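You operate a simulated robot arm through the tools that you are given. There is no shell and no other tool. Be economical: measure what you need, move in short steps, check, and stop when the job is done.

The job below is to be done with a simulated robot arm. You get a single attempt, and the scene is never put back.

JOB
Stack three fittings on test port three and check them.
Fine: red, purple and grey fitting, in that order; then press check: all lamps must be green.
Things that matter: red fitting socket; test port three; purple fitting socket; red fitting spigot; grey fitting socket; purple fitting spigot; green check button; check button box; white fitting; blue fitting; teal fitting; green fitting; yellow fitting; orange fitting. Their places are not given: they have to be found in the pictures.

The check looks at the end state, three seconds after you hand in, the way a careful person would. Anything else that was tipped, shoved, dropped, spilled or broken makes it a failure.

ROBOT AND FRAMES
A 7-joint arm with a two-finger parallel gripper, fixed in place. Base frame: the origin is at the foot of the arm, x ahead of it, y to its left, z up; the work surface is at about z = 0.806. Readings come in m, rad, newtons and seconds.
With the tool pointing down near the work surface it reaches from about 0.3 to 0.7 m from the base axis. Its first joint turns from -1.152 to 1.152 rad. Payload 1.57 kg.
The TCP is the grasp point between the finger pads, 0.03 m short of the fingertips. In the tool frame z runs along the fingers and y along their closing line. The gripper opens to 0.11 m. The fingers are 0.024 m wide and 0.012 m thick; the gripper's body (0.048 by 0.112 m) begins 0.078 m behind the TCP.
Orientation is that of the tool frame in the base frame, as a unit quaternion [w, x, y, z]. With the fingers straight down and closing along the base's y, the tool's x points along the base's -x, its y along +y and its z along -z.

CONTROLS
- The arm moves only by the tool arm_command. Its argument "rows" is a list of rows, each an object of numbers (a shift or turn left out is 0, a gripper value left out holds the last): "x", "y", "z": the shift along the tool's x, y, z in m; "ax", "ay", "az": the turn, a rotation vector about the tool's x, y, z in rad; "gripper": the finger opening in m, from 0 to 0.11. In form: [{"x": .., "y": .., "z": .., "ax": .., "ay": .., "az": .., "gripper": ..}, ...]. A call has 1 to 10 rows; each row is the pose to reach, as a shift and turn from the pose commanded when the call began, along the tool's axes at that moment. Each row takes 0.2 s and may step no farther than 0.05 m and 0.15 rad from the row before; otherwise, or with a gripper value out of range, the whole call is refused. Where a pose cannot be reached the arm comes as near as it can. A force on the tool above 40 N (or 10 N above the force at the start of the call, whichever is more), or a blocked arm, ends the call early, and 0.2 s more pass. Each finger travels about 0.108 m/s and halts on what it meets, pressing with about 42 N; the grip force reading is that of the motor and also rises with nothing between the fingers. The clock runs only during rows and for 0.2 s after the last one: add rows that repeat a pose to give the fingers time. It gives the time, the measured TCP pose, the force on the tool (base axes), the opening and the grip force at its end, in the units of the frame above (readings bear some noise), and new pictures: "views" is both (left out), scene, wrist or none.
- Cameras (640 x 400 px; columns grow to the right, rows downward): "scene" is fixed at [0.1637, -0.3982, 1.4083]; the picture's right is [0.80, -0.59, 0.00], its down [-0.39, -0.53, -0.75] and it looks along [0.45, 0.61, -0.66] (base axes); focal length 312 px, centre (320, 200). "wrist" rides on the gripper at [0.07, 0.016, -0.141] in the tool frame; the picture's right is [-0.23, 0.97, 0.00], its down [-0.86, -0.20, -0.48] and it looks along [-0.47, -0.11, 0.88] (tool axes); focal length 222 px, centre (320, 200).
- probe_pixels(camera, pixels): for up to 12 pixels [column, row] of the newest picture of that camera ("zoom" is the newest enlarged one), the place [x, y, z] in the base frame of the surface seen there, good to about 0.002 m, but the place of the scene camera against the robot may be out by one fixed shift of up to 0.018 m in any direction. No time passes.
- enlarge(camera, box): a new picture of the part [left, top, right, bottom] of that camera's present view, enlarged. No time passes.
- finish_job(): hands the job in; it is judged then, once.

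Keep the steps short. Do not move on a guess: measure, check each grasp and each placing, and mend mistakes. In all there are 80 turns and 200 pictures (those below and enlarged ones count). Leave the gripper open and the arm clear of the work at the hand-in unless told otherwise, and finish with a single line.

The tools are called after "Emit:" as name(argument=value, ...) on one line, values as JSON. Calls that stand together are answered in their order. arm_command: Moves the arm, as the interface text tells. Its arguments: {"type":"object","properties":{"rows":{"type":"array"},"views":{"type":"string","enum":["both","scene","wrist","none"]}},"required":["rows"]} The other tools are called the same way: probe_pixels (camera, pixels) gives the place of the surface under pixels of a picture; enlarge (camera, box) takes an enlarged picture of a part of a camera's view; finish_job () hands the job in.

At the start:

```text
clock: 0.0
tcp_pos: [0.3503, 0.0042, 1.1679]
tcp_rot: [0.0, 0.0, 1.0, 0.001]
contact_force: [-0.6, 0.0, -0.3]
grip_width: 0.1099
grasp_force: 0.1
```

scene: 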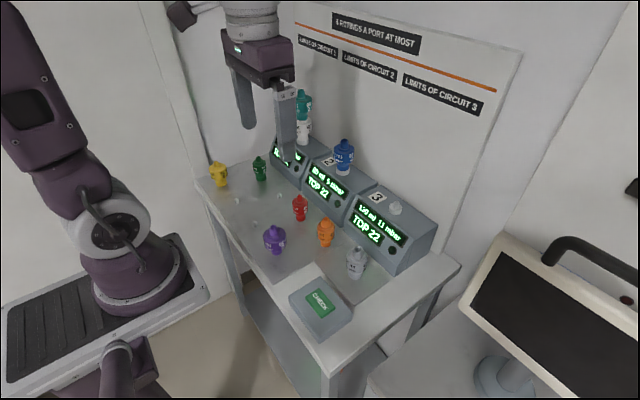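
wrist: 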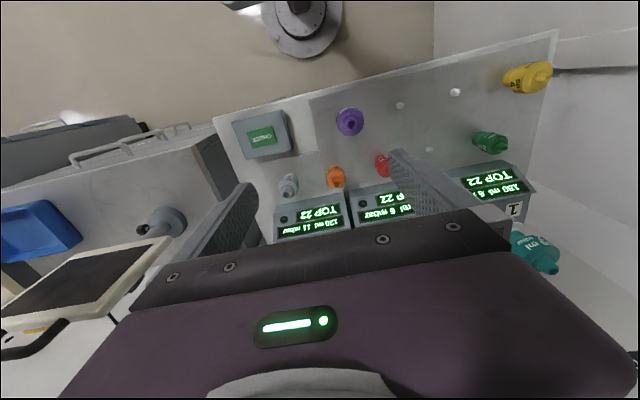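

I see the red fitting at (300,207), purple at (275,238), grey at (356,262), port 3 at about (395,207) and the check box at (320,305). I'll enlarge those areas to read details.

Emit:
enlarge(camera="scene", box=[250, 170, 450, 295])

Emit:
enlarge(camera="scene", box=[290, 0, 500, 130])

Emit:
enlarge(camera="scene", box=[200, 80, 370, 200])

```text
3.20 times, centred on (350, 232) of scene
```

zoom: 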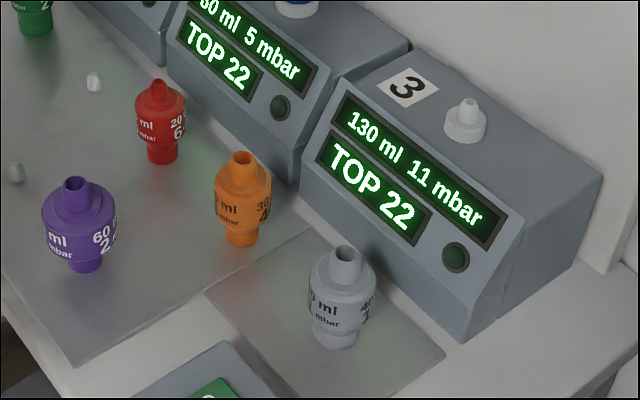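

```text
3.05 times, centred on (395, 65) of scene
```

zoom: 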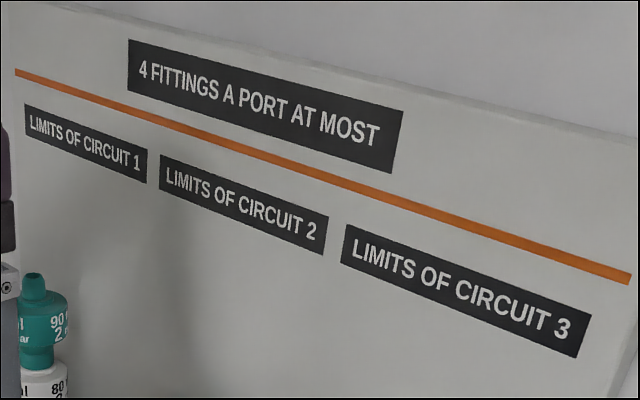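

```text
3.33 times, centred on (285, 140) of scene
```

zoom: 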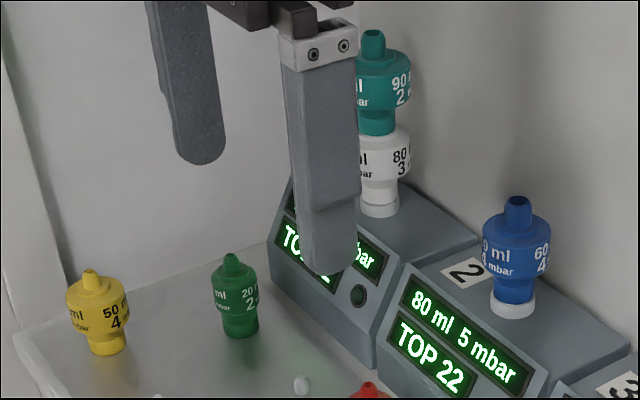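

Circuit 3's limit reads 130 ml, 11 mbar, TOP 22. I need to read all displays and labels, so I'll zoom in on the wrist view, and move the arm up and back for a clear scene view of circuit 1.

Emit:
enlarge(camera="wrist", box=[430, 120, 570, 280])

Emit:
enlarge(camera="wrist", box=[260, 90, 430, 250])

Emit:
arm_command(rows=[{"y": -0.05}, {"y": -0.1}, {"y": -0.15}, {"y": -0.2}])

```text
2.50 times, centred on (500, 200) of wrist
```

zoom: 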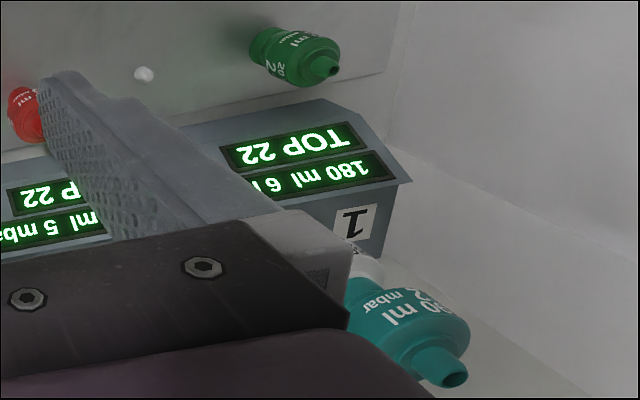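

```text
2.50 times, centred on (345, 170) of wrist
```

zoom: 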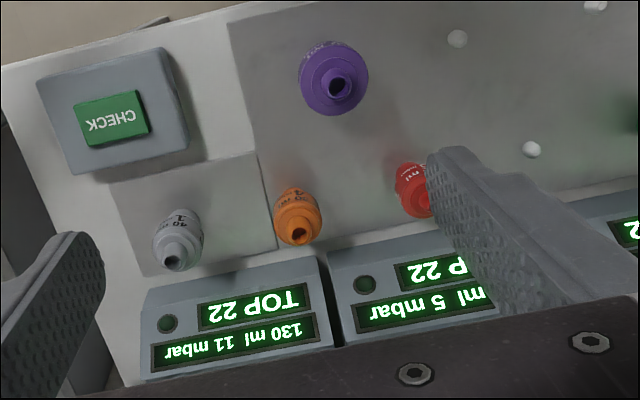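

```text
clock: 1.0
tcp_pos: [0.352, -0.198, 1.1673]
tcp_rot: [0.0, 0.001, 1.0, -0.001]
contact_force: [-0.1, 0.3, -0.8]
grip_width: 0.11
grasp_force: 0.1
```

scene: 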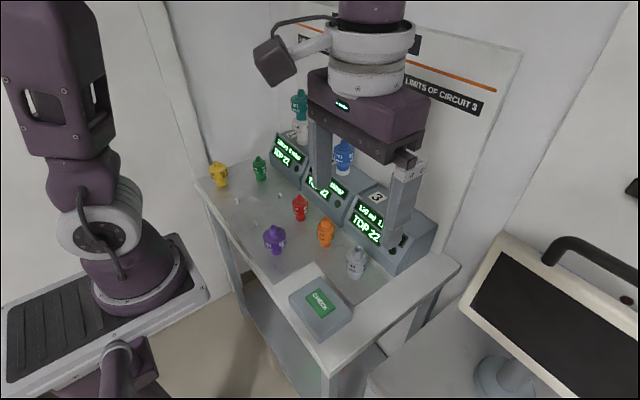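
wrist: 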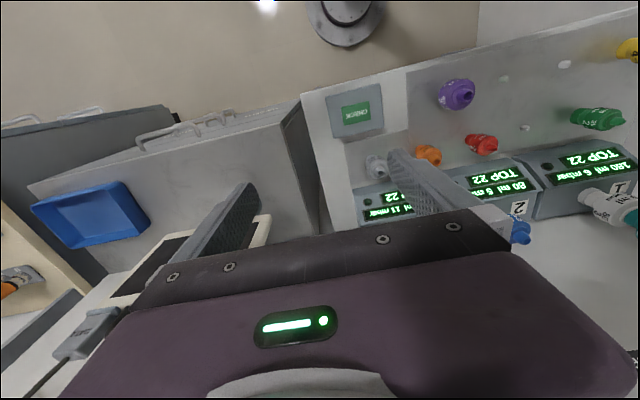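

The displays read circuit 1: 180 ml 6 mbar, circuit 2: 80 ml 5 mbar, circuit 3: 130 ml 11 mbar. I'll probe rough positions with the scene camera: fitting tops and the base table, plus check button and box top.

Emit:
probe_pixels(camera="scene", pixels=[[300, 199], [300, 208], [274, 230], [274, 240], [357, 250], [357, 265], [326, 222], [320, 302], [335, 280], [290, 235], [378, 197], [344, 155]])

Emit:
probe_pixels(camera="wrist", pixels=[[463, 92], [493, 143], [375, 175], [436, 158], [358, 112], [345, 88], [430, 100], [611, 118]])

```text
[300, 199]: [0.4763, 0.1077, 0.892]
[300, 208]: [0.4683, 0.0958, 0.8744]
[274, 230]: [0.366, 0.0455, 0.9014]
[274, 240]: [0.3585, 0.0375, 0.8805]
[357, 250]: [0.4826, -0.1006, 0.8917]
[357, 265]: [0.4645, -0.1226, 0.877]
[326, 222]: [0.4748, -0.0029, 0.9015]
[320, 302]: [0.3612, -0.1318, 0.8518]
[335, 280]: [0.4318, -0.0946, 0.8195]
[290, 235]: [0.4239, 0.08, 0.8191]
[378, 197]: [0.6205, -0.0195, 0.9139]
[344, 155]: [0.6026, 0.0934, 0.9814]
```

```text
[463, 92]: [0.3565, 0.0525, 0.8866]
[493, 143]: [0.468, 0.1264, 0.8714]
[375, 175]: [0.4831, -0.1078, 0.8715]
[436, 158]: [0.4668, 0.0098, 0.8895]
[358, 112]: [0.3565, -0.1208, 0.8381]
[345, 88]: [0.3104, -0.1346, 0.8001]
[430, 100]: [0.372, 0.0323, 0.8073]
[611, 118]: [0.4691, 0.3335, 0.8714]
```

The scene camera disagrees with the wrist camera by about (0, −0.02, +0.013), so I'll rely on the wrist camera. I'll move above and behind red, staying high, to measure it closely.

Emit:
arm_command(rows=[{"x": -0.01, "y": 0.045, "z": 0.01}, {"x": -0.02, "y": 0.09, "z": 0.02}, {"x": -0.03, "y": 0.135, "z": 0.03}, {"x": -0.04, "y": 0.18, "z": 0.04}, {"x": -0.05, "y": 0.22, "z": 0.06}, {"x": -0.06, "y": 0.26, "z": 0.08}, {"x": -0.068, "y": 0.298, "z": 0.097, "gripper": 0.08}, {"x": -0.068, "y": 0.298, "z": 0.097, "gripper": 0.08}])

```text
clock: 2.8
tcp_pos: [0.4189, 0.1043, 1.0693]
tcp_rot: [0.0, 0.0, 1.0, 0.0]
contact_force: [0.2, 0.5, -0.3]
grip_width: 0.08
grasp_force: 0.1
```

scene: 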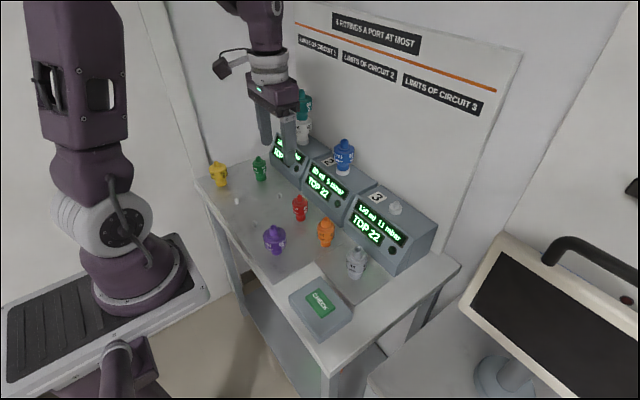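
wrist: 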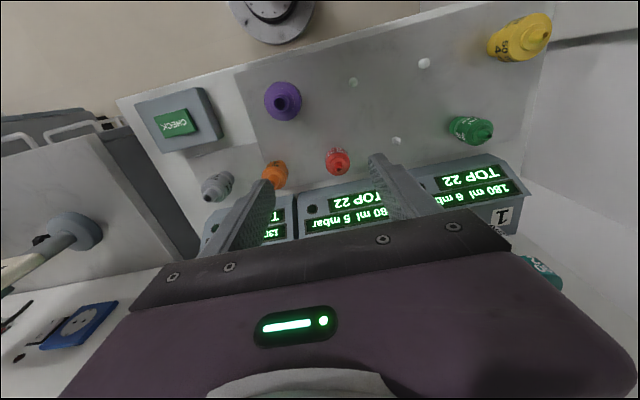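

Red is visible at (338,160) between the fingers. I'll enlarge it in both cameras to probe it.

Emit:
enlarge(camera="wrist", box=[290, 130, 386, 190])

Emit:
enlarge(camera="scene", box=[260, 185, 340, 235])

```text
6.67 times, centred on (338, 160) of wrist
```

zoom: 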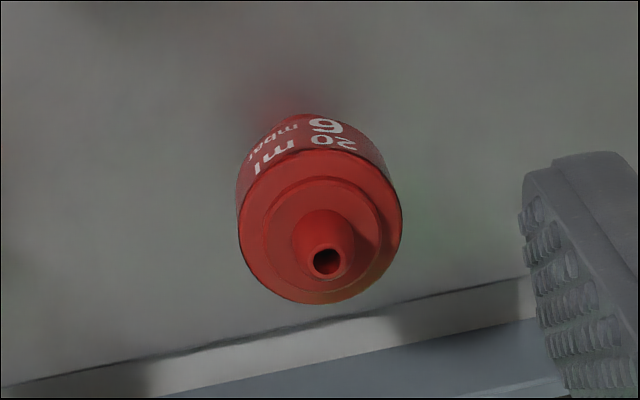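

```text
8.00 times, centred on (300, 210) of scene
```

zoom: 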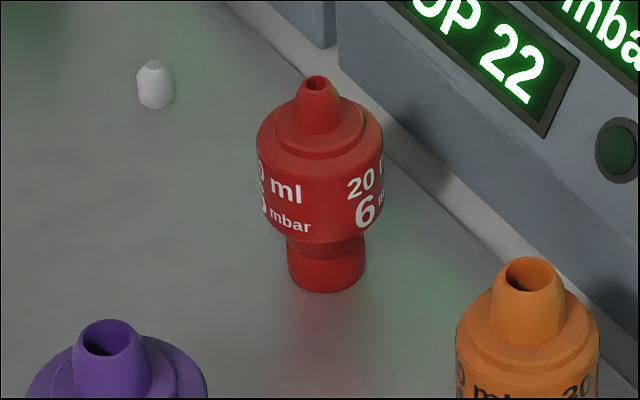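

The shape is a socket below, a wide body, a cone and a spigot. I'll probe red along its profile in the zoomed scene picture.

Emit:
probe_pixels(camera="zoom", pixels=[[316, 79], [316, 118], [318, 150], [318, 160], [318, 232], [262, 140], [380, 140], [325, 262], [325, 285], [325, 296], [292, 265], [362, 262]])

Emit:
probe_pixels(camera="wrist", pixels=[[339, 166], [327, 158], [349, 160], [338, 173], [336, 153], [339, 169]])

```text
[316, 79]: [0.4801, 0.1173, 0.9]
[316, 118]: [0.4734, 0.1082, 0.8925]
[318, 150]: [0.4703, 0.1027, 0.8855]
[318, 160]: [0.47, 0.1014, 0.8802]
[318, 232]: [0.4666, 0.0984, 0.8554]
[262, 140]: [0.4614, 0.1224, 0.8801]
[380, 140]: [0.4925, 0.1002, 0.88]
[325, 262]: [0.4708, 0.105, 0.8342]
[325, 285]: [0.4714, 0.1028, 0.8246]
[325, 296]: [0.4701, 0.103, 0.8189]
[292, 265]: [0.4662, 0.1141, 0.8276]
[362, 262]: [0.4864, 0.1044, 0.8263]
```

```text
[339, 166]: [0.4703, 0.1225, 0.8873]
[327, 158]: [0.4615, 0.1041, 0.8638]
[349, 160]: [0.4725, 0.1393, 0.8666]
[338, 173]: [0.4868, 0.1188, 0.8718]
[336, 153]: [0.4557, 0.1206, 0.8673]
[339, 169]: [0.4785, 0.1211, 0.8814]
```

Red's axis from the wrist camera is about (0.472, 0.122). The body is 36 mm wide and spans z 0.842–0.868, and the spigot top is at 0.887. I'll move above it to TCP z≈0.95 and verify the centring.

Emit:
arm_command(rows=[{"x": -0.02, "y": 0.008, "z": 0.035}, {"x": -0.04, "y": 0.0175, "z": 0.07}, {"x": -0.053, "y": 0.0175, "z": 0.1}, {"x": -0.053, "y": 0.0175, "z": 0.119}, {"x": -0.053, "y": 0.0175, "z": 0.119}])

Emit:
enlarge(camera="wrist", box=[200, 100, 440, 250])

```text
clock: 4.0
tcp_pos: [0.4702, 0.1216, 0.9503]
tcp_rot: [0.001, -0.001, 1.0, 0.0]
contact_force: [0.2, -0.8, 0.4]
grip_width: 0.08
grasp_force: 0.0
```

scene: 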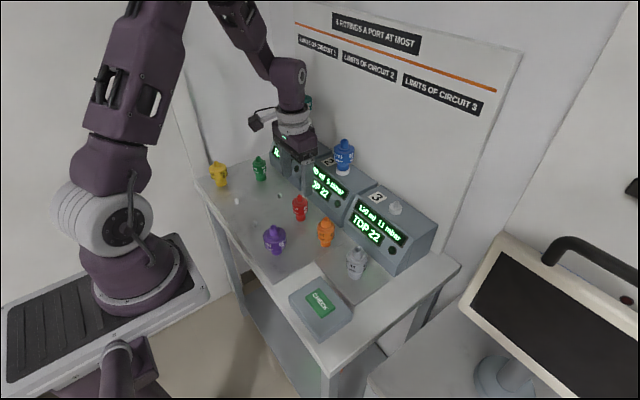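
wrist: 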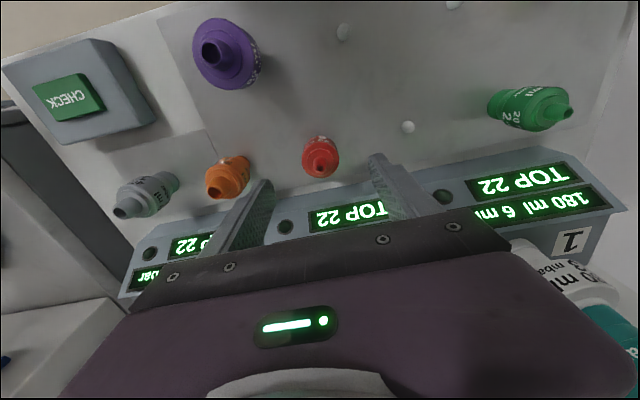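

```text
2.67 times, centred on (320, 175) of wrist
```

zoom: 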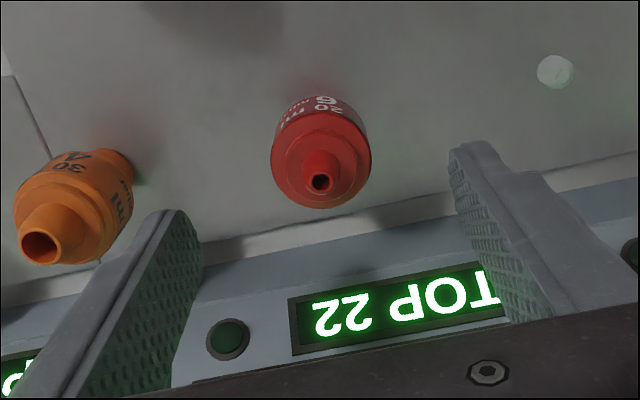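

The centring in y is good; red sits at column 320, as expected for the TCP. I'll probe the spigot and shoulder to refine x.

Emit:
probe_pixels(camera="zoom", pixels=[[320, 190], [320, 174], [310, 182], [331, 182], [274, 165], [368, 165], [320, 205], [291, 165], [350, 165]])

```text
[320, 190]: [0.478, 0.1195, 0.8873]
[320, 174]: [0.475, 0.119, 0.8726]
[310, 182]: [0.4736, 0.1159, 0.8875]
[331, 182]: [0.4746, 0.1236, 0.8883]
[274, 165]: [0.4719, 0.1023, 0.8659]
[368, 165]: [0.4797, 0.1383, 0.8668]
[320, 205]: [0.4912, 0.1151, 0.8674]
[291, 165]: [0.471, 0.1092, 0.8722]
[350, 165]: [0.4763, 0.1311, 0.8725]
```

Red's axis is at (0.474, 0.120). I'll shift by +3.5 mm in x and −1.5 mm in y, descend to z≈0.856 and close.

Emit:
arm_command(rows=[{"x": -0.0035, "y": -0.0015, "z": 0.0}, {"x": -0.0035, "y": -0.0015, "z": 0.035}, {"x": -0.0035, "y": -0.0015, "z": 0.07}, {"x": -0.0035, "y": -0.0015, "z": 0.094}, {"x": -0.0035, "y": -0.0015, "z": 0.094, "gripper": 0.05}, {"x": -0.0035, "y": -0.0015, "z": 0.094, "gripper": 0.025}, {"x": -0.0035, "y": -0.0015, "z": 0.094, "gripper": 0.025}, {"x": -0.0035, "y": -0.0015, "z": 0.094, "gripper": 0.025}])

```text
clock: 5.8
tcp_pos: [0.4735, 0.1182, 0.857]
tcp_rot: [0.0, 0.0, 1.0, 0.0]
contact_force: [-0.5, 0.4, -0.3]
grip_width: 0.0387
grasp_force: 42.1
```

scene: 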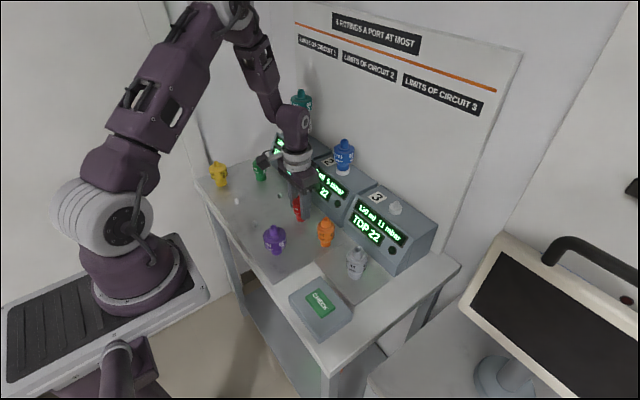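
wrist: 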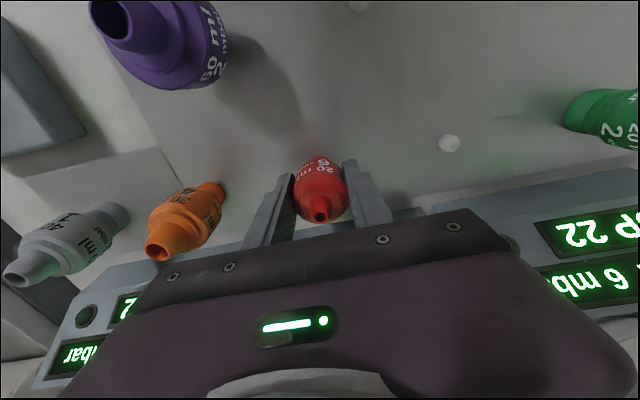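

Red is gripped: the opening is 0.0387 and the force is 42 N. I'll lift it straight up and check the hold.

Emit:
arm_command(rows=[{"z": -0.03}, {"z": -0.07}, {"z": -0.115}, {"z": -0.16}, {"z": -0.2}, {"z": -0.23}, {"z": -0.23}])

Emit:
enlarge(camera="scene", box=[355, 175, 451, 235])

Emit:
probe_pixels(camera="scene", pixels=[[395, 202], [395, 205], [395, 211], [385, 208], [410, 208], [395, 216], [430, 225], [440, 180]])

```text
clock: 7.4
tcp_pos: [0.475, 0.1176, 1.0888]
tcp_rot: [0.0, 0.0, 1.0, 0.0]
contact_force: [-0.3, 0.1, -0.7]
grip_width: 0.0387
grasp_force: 41.7
```

scene: 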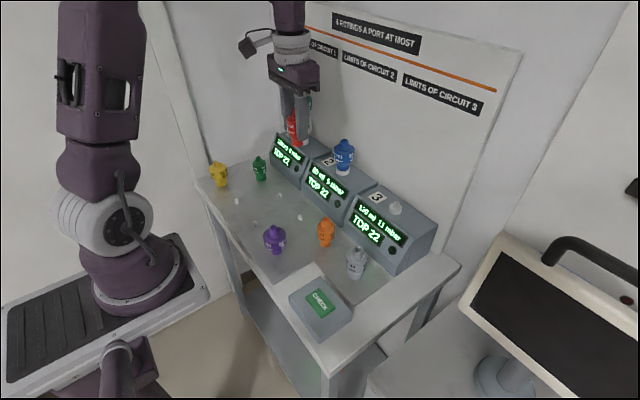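
wrist: 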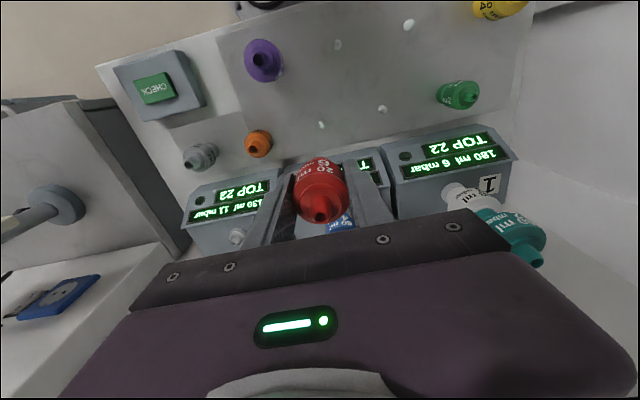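

```text
6.67 times, centred on (403, 205) of scene
```

zoom: 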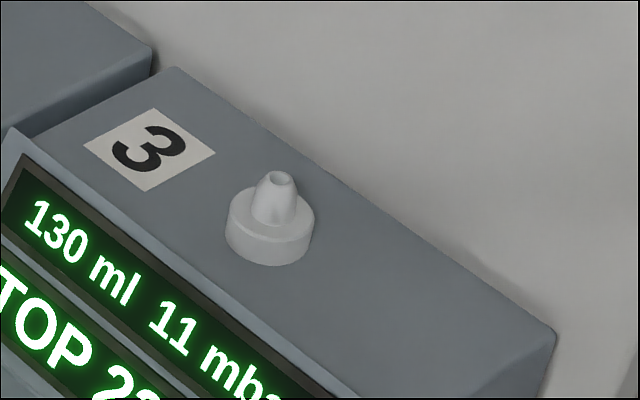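

```text
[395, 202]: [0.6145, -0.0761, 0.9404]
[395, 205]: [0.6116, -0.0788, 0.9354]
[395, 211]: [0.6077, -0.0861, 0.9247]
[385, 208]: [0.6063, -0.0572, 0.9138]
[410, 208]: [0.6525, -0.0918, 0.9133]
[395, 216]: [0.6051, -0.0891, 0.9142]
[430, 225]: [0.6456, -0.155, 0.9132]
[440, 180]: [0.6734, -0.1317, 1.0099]
```

Red is held. From the scene camera, corrected, the port axis is about (0.611, −0.075) and its collar top about z 0.912. I'll carry red there, staying high at z 1.09 so it clears blue, whose top is below 1.0.

Emit:
probe_pixels(camera="wrist", pixels=[[237, 233], [237, 237], [237, 241], [230, 237], [341, 220]])

Emit:
arm_command(rows=[{"x": 0, "y": -0.045}, {"x": 0, "y": -0.09}, {"x": -0.02, "y": -0.13}, {"x": -0.05, "y": -0.16}, {"x": -0.085, "y": -0.185}, {"x": -0.11, "y": -0.19}, {"x": -0.132, "y": -0.19}, {"x": -0.132, "y": -0.19}])

```text
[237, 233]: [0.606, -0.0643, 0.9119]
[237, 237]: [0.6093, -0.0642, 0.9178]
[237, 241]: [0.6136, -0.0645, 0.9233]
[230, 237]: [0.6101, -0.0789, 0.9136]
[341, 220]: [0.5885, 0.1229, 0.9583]
```

```text
clock: 9.2
tcp_pos: [0.6035, -0.0714, 1.089]
tcp_rot: [0.0, 0.0, 1.0, 0.0]
contact_force: [0.7, 0.0, -0.7]
grip_width: 0.0384
grasp_force: 41.6
```

scene: 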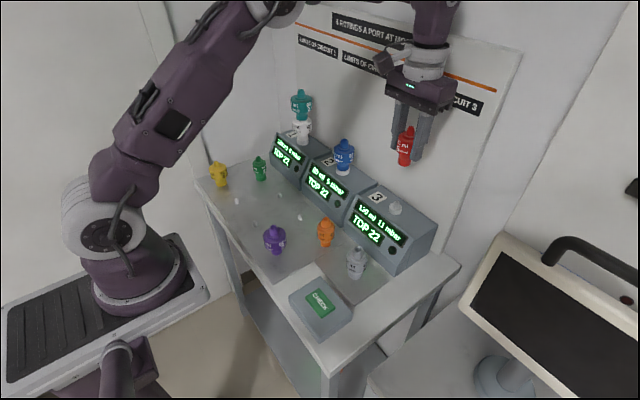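
wrist: 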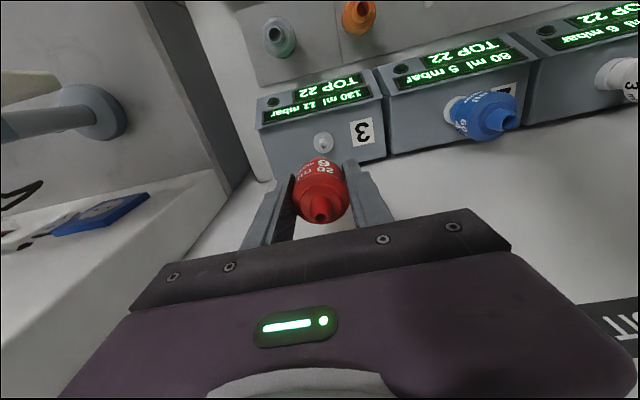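

The port is visible just above red at (323,143). I'll zoom in and probe it.

Emit:
enlarge(camera="wrist", box=[272, 120, 368, 180])

Emit:
probe_pixels(camera="wrist", pixels=[[323, 135], [323, 140], [323, 142], [323, 145], [323, 147], [314, 142], [331, 142], [320, 218], [320, 210], [321, 194]])

```text
6.67 times, centred on (320, 150) of wrist
```

zoom: 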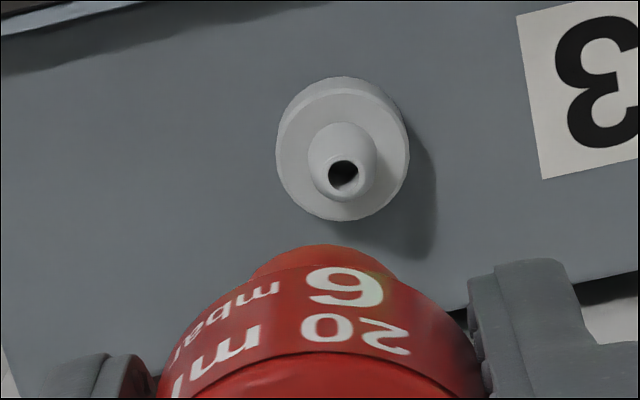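

```text
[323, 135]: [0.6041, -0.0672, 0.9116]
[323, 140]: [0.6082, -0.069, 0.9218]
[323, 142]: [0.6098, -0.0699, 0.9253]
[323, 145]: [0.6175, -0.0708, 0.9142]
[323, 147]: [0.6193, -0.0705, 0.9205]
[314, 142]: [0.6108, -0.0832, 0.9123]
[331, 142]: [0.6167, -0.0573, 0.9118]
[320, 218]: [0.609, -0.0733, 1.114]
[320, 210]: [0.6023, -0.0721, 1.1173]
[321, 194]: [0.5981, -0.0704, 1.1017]
```

Using the zoomed picture for finer probing: port collar edges, spigot tip and the red socket.

Emit:
probe_pixels(camera="zoom", pixels=[[280, 150], [405, 150], [343, 215], [330, 215], [345, 100], [343, 192], [320, 172], [366, 172], [343, 158], [320, 250], [260, 270], [400, 278]])

Emit:
enlarge(camera="wrist", box=[264, 145, 376, 230])

```text
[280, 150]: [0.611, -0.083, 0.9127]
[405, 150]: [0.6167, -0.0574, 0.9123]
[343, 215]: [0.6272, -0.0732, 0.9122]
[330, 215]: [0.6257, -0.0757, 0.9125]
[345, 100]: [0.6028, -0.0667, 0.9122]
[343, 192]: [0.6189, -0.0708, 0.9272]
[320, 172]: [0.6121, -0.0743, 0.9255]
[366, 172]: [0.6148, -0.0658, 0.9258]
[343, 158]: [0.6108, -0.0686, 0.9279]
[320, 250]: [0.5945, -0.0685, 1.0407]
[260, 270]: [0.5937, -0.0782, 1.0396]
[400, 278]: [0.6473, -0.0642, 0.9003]
```

```text
4.71 times, centred on (320, 188) of wrist
```

zoom: 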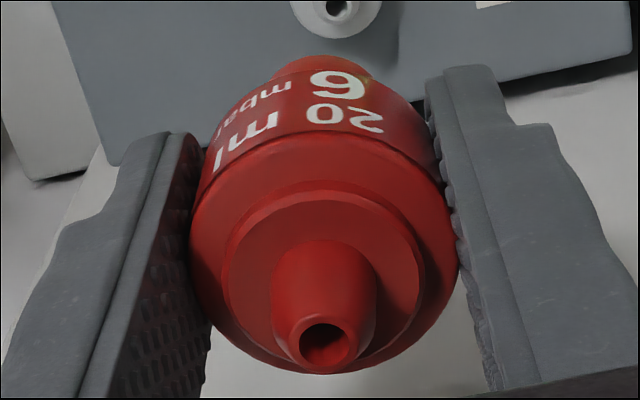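

The port axis is (0.6138, −0.070) and its collar top is at z 0.912. Now I'll probe the held red's axis from its spigot rim and shoulder.

Emit:
probe_pixels(camera="zoom", pixels=[[298, 345], [352, 345], [324, 370], [324, 321], [228, 255], [420, 260], [325, 195], [196, 235], [452, 240], [325, 135], [324, 376]])

```text
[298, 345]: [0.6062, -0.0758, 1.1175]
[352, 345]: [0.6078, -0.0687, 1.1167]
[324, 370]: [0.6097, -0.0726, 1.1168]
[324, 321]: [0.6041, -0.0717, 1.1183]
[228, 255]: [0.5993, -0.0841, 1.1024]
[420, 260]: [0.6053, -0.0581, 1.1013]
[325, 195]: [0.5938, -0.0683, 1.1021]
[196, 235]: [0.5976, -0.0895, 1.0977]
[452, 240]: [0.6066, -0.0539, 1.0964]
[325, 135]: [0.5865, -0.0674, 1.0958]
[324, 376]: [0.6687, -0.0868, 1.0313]
```

Red's axis is (0.6066, −0.0718), so it needs +7.2 mm in x and +1.8 mm in y. Its bottom is at about z 1.037. I'll lower it until the bottom is about 1 cm above the spigot tip and re-check.

Emit:
arm_command(rows=[{"x": -0.0072, "y": 0.0018}, {"x": -0.0072, "y": 0.0018, "z": 0.035}, {"x": -0.0072, "y": 0.0018, "z": 0.07}, {"x": -0.0072, "y": 0.0018, "z": 0.096}, {"x": -0.0072, "y": 0.0018, "z": 0.096}])

Emit:
enlarge(camera="scene", box=[355, 160, 451, 220])

Emit:
enlarge(camera="wrist", box=[272, 140, 384, 220])

```text
clock: 10.4
tcp_pos: [0.6137, -0.0715, 0.9898]
tcp_rot: [0.001, 0.0, 1.0, 0.001]
contact_force: [0.1, 0.3, 0.4]
grip_width: 0.0382
grasp_force: 42.5
```

scene: 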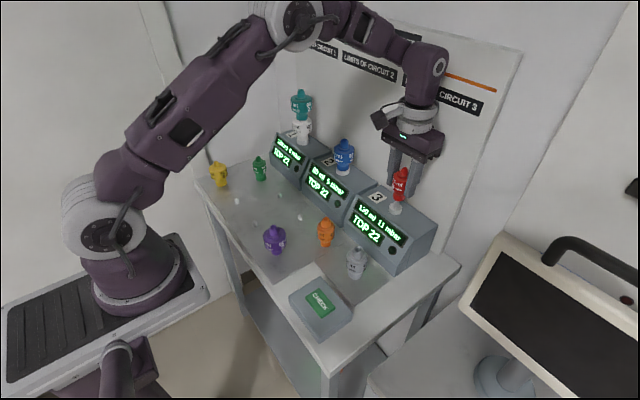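
wrist: 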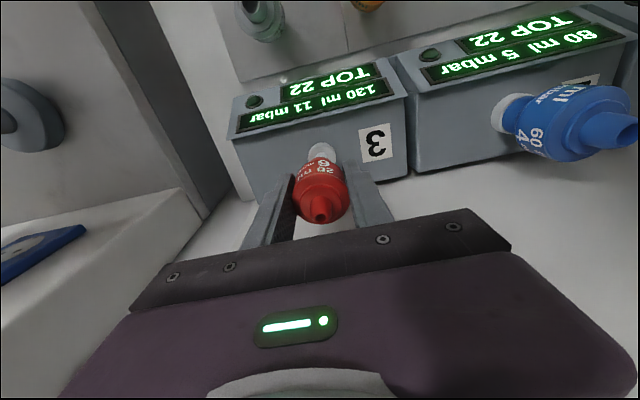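

```text
6.67 times, centred on (403, 190) of scene
```

zoom: 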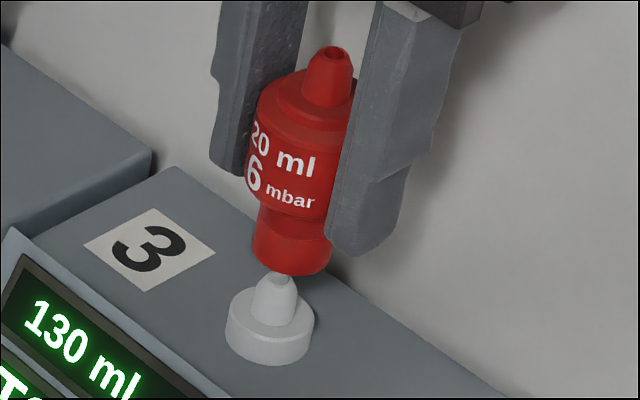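

```text
5.00 times, centred on (328, 180) of wrist
```

zoom: 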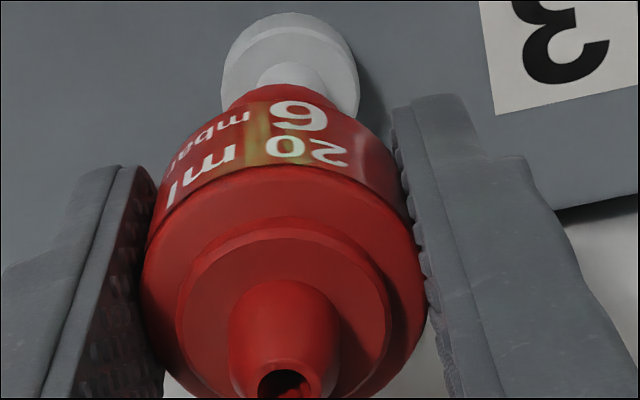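

The scene view suggests red sits slightly right of the port (+x/−y) by about 3 mm. I'll measure both in the same pictures.

Emit:
probe_pixels(camera="zoom", pixels=[[226, 80], [357, 80], [290, 22], [250, 380], [320, 380], [286, 368], [286, 395], [185, 290], [388, 300], [290, 222], [228, 100], [340, 100]])

Emit:
enlarge(camera="scene", box=[371, 162, 435, 218])

Emit:
probe_pixels(camera="scene", pixels=[[399, 195], [394, 197], [404, 198], [399, 200], [390, 207], [395, 211], [401, 209], [396, 203]])

```text
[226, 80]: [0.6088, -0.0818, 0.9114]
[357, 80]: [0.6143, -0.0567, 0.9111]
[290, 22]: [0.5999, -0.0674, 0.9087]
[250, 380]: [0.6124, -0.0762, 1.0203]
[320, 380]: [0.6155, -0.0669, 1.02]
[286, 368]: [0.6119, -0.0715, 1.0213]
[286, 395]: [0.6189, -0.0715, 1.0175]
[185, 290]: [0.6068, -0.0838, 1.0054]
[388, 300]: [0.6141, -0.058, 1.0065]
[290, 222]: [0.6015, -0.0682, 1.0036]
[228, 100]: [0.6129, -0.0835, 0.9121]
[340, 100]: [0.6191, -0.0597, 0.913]
```

```text
7.14 times, centred on (403, 190) of scene
```

zoom: 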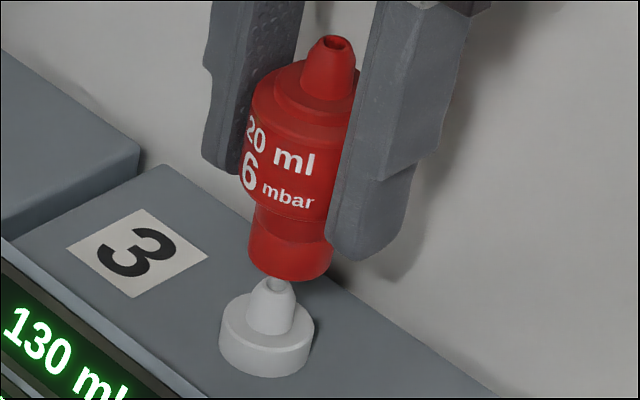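

```text
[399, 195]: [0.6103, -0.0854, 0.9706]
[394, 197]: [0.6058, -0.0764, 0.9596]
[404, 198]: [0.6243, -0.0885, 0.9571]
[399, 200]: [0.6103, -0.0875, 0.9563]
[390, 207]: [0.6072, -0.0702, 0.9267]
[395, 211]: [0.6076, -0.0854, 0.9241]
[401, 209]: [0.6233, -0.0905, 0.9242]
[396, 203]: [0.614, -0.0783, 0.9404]
```

Red needs about −1 mm in x and +1.8 mm in y. I'll apply that and lower 17 mm, so the socket just engages the spigot, watching the force.

Emit:
arm_command(rows=[{"x": 0.001, "y": 0.0018}, {"x": 0.001, "y": 0.0018}, {"x": 0.001, "y": 0.0018, "z": 0.008}, {"x": 0.001, "y": 0.0018, "z": 0.013}, {"x": 0.001, "y": 0.0018, "z": 0.017}, {"x": 0.001, "y": 0.0018, "z": 0.017}])

Emit:
enlarge(camera="scene", box=[371, 162, 435, 218])

```text
clock: 11.8
tcp_pos: [0.6119, -0.0698, 0.9754]
tcp_rot: [0.0, 0.0, 1.0, -0.001]
contact_force: [0.2, -0.8, 0.8]
grip_width: 0.0385
grasp_force: 41.9
```

scene: 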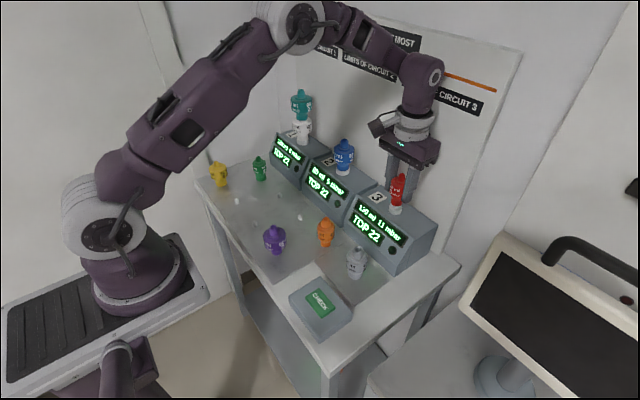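
wrist: 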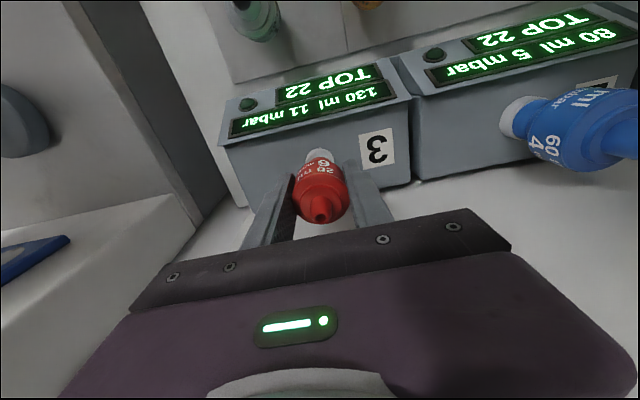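

```text
7.14 times, centred on (403, 190) of scene
```

zoom: 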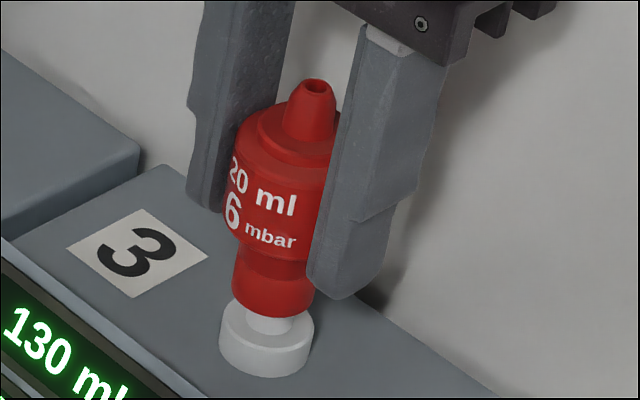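

It's well aligned with no side force. I'll lower the last ~12 mm in small steps until it seats.

Emit:
arm_command(rows=[{"z": 0.003}, {"z": 0.006}, {"z": 0.008}, {"z": 0.01}, {"z": 0.011}, {"z": 0.012}, {"z": 0.012}])

Emit:
enlarge(camera="scene", box=[371, 162, 435, 218])

```text
clock: 13.4
tcp_pos: [0.6131, -0.0704, 0.9644]
tcp_rot: [0.001, 0.0, 1.0, -0.001]
contact_force: [-3.3, -3.3, 16.6]
grip_width: 0.0385
grasp_force: 42.1
```

scene: 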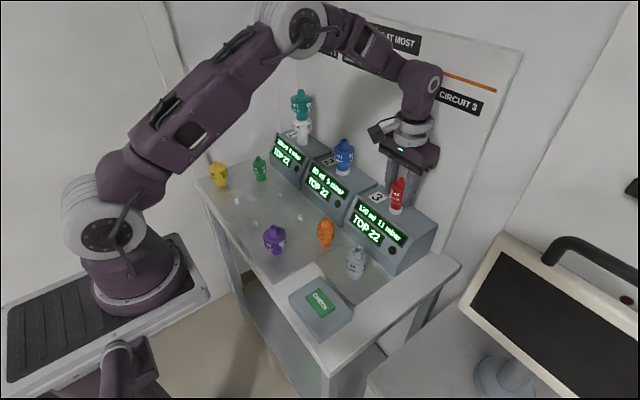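
wrist: 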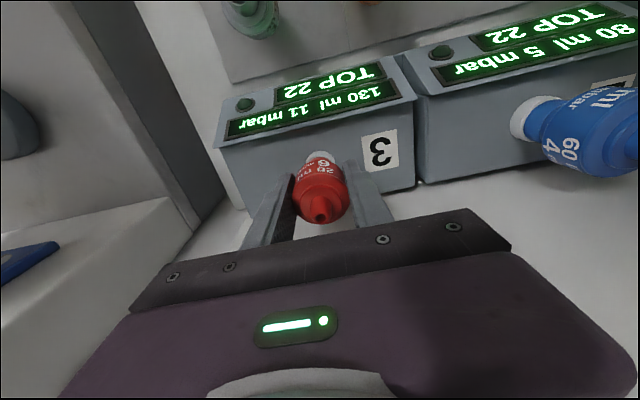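

```text
7.14 times, centred on (403, 190) of scene
```

zoom: 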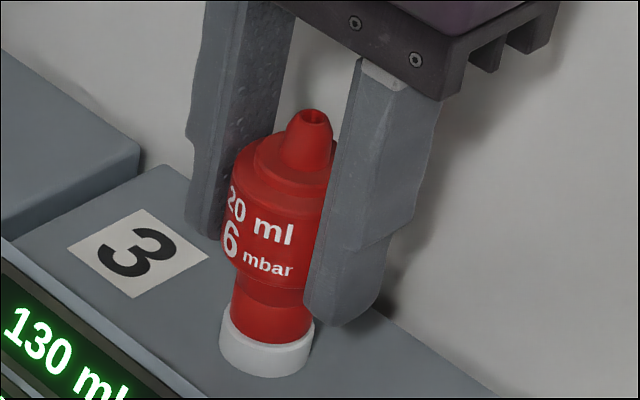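

Red sits on the collar and the upward force is 17 N. I'll ease off, open to 0.07 and rise clear.

Emit:
arm_command(rows=[{"z": -0.001}, {"z": -0.001, "gripper": 0.05}, {"z": -0.001, "gripper": 0.07}, {"z": -0.001, "gripper": 0.07}, {"z": -0.03}, {"z": -0.07}, {"z": -0.11}, {"z": -0.15}])

Emit:
enlarge(camera="scene", box=[371, 162, 435, 218])

```text
clock: 15.2
tcp_pos: [0.6116, -0.0695, 1.1135]
tcp_rot: [0.001, 0.001, 1.0, 0.0]
contact_force: [0.5, -0.2, -0.4]
grip_width: 0.0699
grasp_force: 0.0
```

scene: 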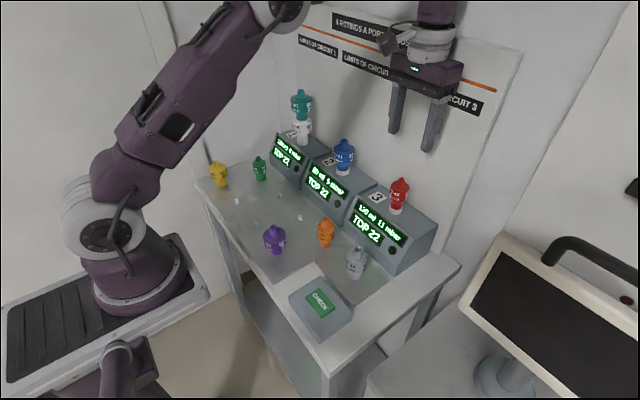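
wrist: 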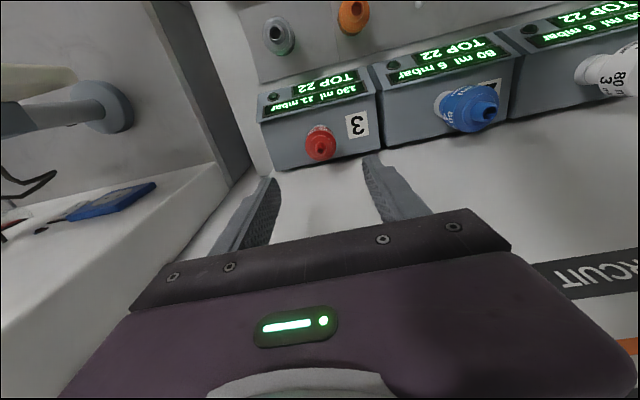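

```text
7.14 times, centred on (403, 190) of scene
```

zoom: 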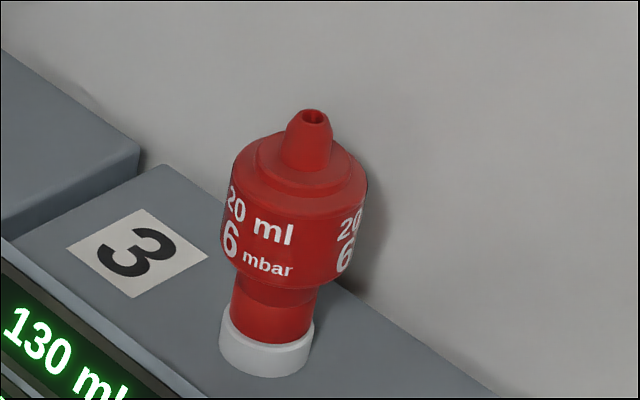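

Red stands straight and seated. I'll probe its spigot for later, then move over purple at about (0.36, 0.05), staying high.

Emit:
probe_pixels(camera="wrist", pixels=[[320, 150], [320, 146], [308, 140], [334, 140], [317, 151], [323, 151]])

Emit:
arm_command(rows=[{"x": 0.045}, {"x": 0.09, "y": 0.01}, {"x": 0.13, "y": 0.03}, {"x": 0.17, "y": 0.05}, {"x": 0.21, "y": 0.075}, {"x": 0.24, "y": 0.1, "z": 0.02}, {"x": 0.26, "y": 0.12, "z": 0.05}, {"x": 0.26, "y": 0.12, "z": 0.08, "gripper": 0.085}, {"x": 0.26, "y": 0.12, "z": 0.08, "gripper": 0.085}])

Emit:
enlarge(camera="wrist", box=[240, 80, 400, 180])

Emit:
enlarge(camera="scene", box=[242, 214, 306, 264])

```text
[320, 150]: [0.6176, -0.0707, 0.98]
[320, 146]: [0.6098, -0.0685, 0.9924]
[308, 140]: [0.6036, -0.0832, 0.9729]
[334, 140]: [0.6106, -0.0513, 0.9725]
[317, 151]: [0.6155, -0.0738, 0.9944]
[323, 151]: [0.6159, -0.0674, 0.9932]
```

```text
clock: 17.2
tcp_pos: [0.3514, 0.0501, 1.0317]
tcp_rot: [0.001, 0.001, 1.0, 0.0]
contact_force: [-0.2, 0.1, -0.2]
grip_width: 0.0849
grasp_force: 0.1
```

scene: 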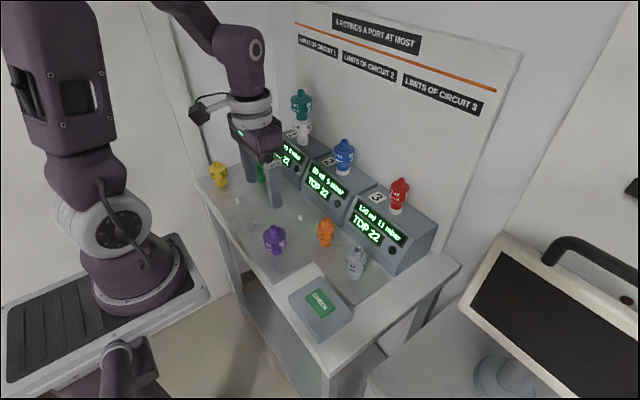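
wrist: 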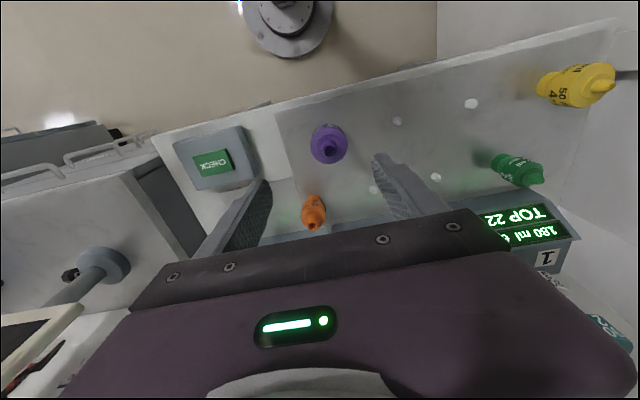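

```text
4.00 times, centred on (320, 130) of wrist
```

zoom: 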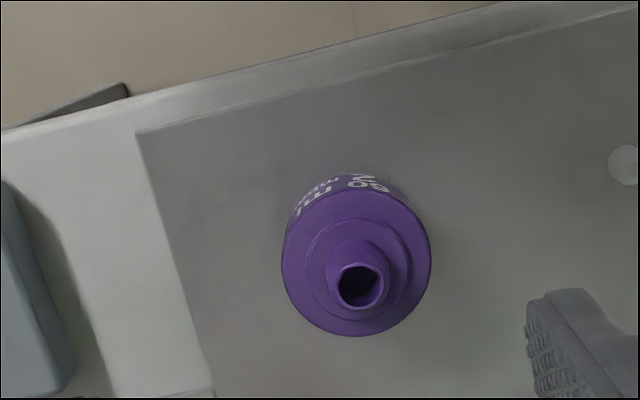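

```text
8.00 times, centred on (274, 239) of scene
```

zoom: 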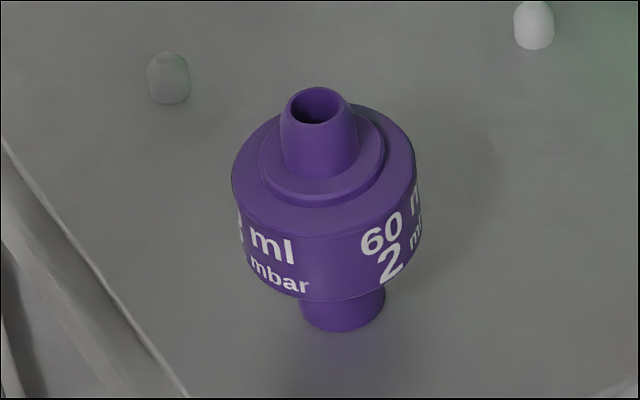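

Purple is labelled 60 ml, 2 mbar. I'll probe its heights in the zoomed scene picture and its axis with the wrist camera.

Emit:
probe_pixels(camera="zoom", pixels=[[318, 124], [318, 170], [318, 200], [320, 235], [330, 295], [342, 312], [342, 330], [300, 320], [235, 190], [415, 170], [285, 310], [450, 300]])

Emit:
probe_pixels(camera="wrist", pixels=[[330, 146], [325, 151], [336, 151], [330, 157], [311, 144], [347, 144], [331, 163], [330, 129], [316, 144], [344, 144]])

```text
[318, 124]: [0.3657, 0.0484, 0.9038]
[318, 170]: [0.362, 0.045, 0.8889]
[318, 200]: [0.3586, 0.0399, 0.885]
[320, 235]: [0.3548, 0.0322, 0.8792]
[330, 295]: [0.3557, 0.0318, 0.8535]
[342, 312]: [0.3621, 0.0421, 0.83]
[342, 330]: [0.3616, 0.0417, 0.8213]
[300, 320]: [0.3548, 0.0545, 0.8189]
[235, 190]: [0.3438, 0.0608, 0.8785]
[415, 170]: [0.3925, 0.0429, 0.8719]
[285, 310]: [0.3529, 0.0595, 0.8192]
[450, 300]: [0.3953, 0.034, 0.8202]
```

```text
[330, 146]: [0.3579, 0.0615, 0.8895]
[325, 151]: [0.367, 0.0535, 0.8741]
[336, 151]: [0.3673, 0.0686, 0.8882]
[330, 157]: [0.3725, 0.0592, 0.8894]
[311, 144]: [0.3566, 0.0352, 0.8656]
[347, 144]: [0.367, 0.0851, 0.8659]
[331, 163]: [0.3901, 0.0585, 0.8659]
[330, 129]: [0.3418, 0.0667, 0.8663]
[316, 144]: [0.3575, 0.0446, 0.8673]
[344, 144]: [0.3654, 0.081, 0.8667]
```

Purple's axis is about (0.365, 0.060). Its body is 50 mm wide, z 0.840–0.866, with the spigot top at 0.890. I'll move above it at z≈0.95 and re-verify.

Emit:
arm_command(rows=[{"x": -0.0135, "y": 0.0102, "z": 0.03}, {"x": -0.0135, "y": 0.0102, "z": 0.06}, {"x": -0.0135, "y": 0.0102, "z": 0.08}, {"x": -0.0135, "y": 0.0102, "z": 0.08}], views="wrist")

Emit:
enlarge(camera="wrist", box=[232, 110, 392, 210])

```text
clock: 18.2
tcp_pos: [0.365, 0.0607, 0.9514]
tcp_rot: [-0.001, 0.0, 1.0, 0.0]
contact_force: [0.0, -0.6, 0.4]
grip_width: 0.085
grasp_force: 0.0
```

wrist: 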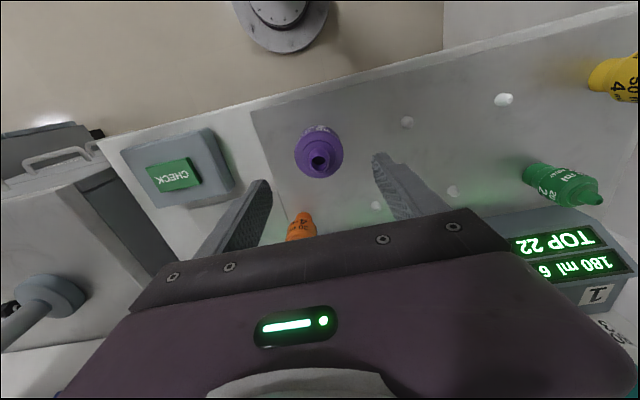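

```text
4.00 times, centred on (312, 160) of wrist
```

zoom: 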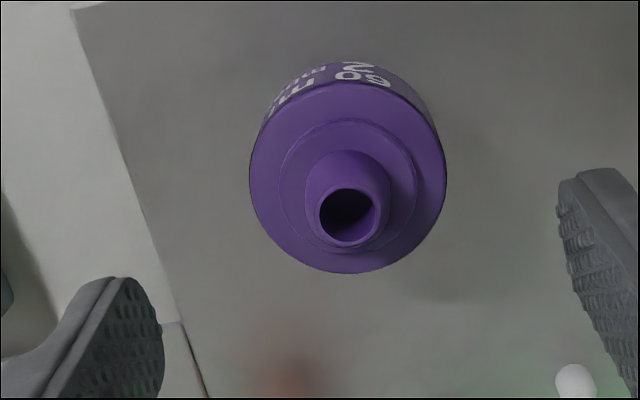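

Emit:
probe_pixels(camera="zoom", pixels=[[322, 215], [374, 215], [347, 190], [347, 244], [253, 178], [444, 178], [347, 268], [347, 88], [282, 180], [414, 180], [347, 122]])

```text
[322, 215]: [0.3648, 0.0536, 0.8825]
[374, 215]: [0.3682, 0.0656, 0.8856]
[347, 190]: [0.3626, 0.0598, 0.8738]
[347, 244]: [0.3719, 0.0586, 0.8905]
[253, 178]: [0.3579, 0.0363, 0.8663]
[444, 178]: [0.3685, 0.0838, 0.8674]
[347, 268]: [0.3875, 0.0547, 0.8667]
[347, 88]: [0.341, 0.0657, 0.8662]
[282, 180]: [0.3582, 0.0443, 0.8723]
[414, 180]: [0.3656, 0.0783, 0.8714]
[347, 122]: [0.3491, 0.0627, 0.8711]
```

Purple's axis is (0.3645, 0.060) and the TCP is aligned within 1 mm. I'll descend 95 mm and close.

Emit:
arm_command(rows=[{"y": -0.0005, "z": 0.04}, {"y": -0.0005, "z": 0.075}, {"y": -0.0005, "z": 0.095}, {"y": -0.0005, "z": 0.095, "gripper": 0.065}, {"y": -0.0005, "z": 0.095, "gripper": 0.04}, {"y": -0.0005, "z": 0.095, "gripper": 0.04}, {"y": -0.0005, "z": 0.095, "gripper": 0.04}])

```text
clock: 19.8
tcp_pos: [0.3651, 0.0599, 0.8584]
tcp_rot: [0.001, 0.0, 1.0, 0.0]
contact_force: [-0.3, 0.2, -0.4]
grip_width: 0.0507
grasp_force: 41.7
```

scene: 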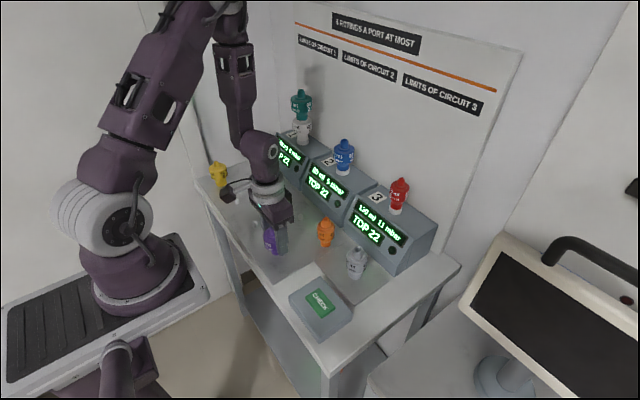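
wrist: 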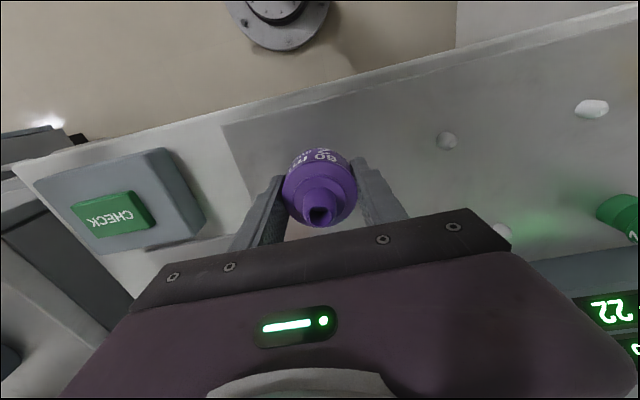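

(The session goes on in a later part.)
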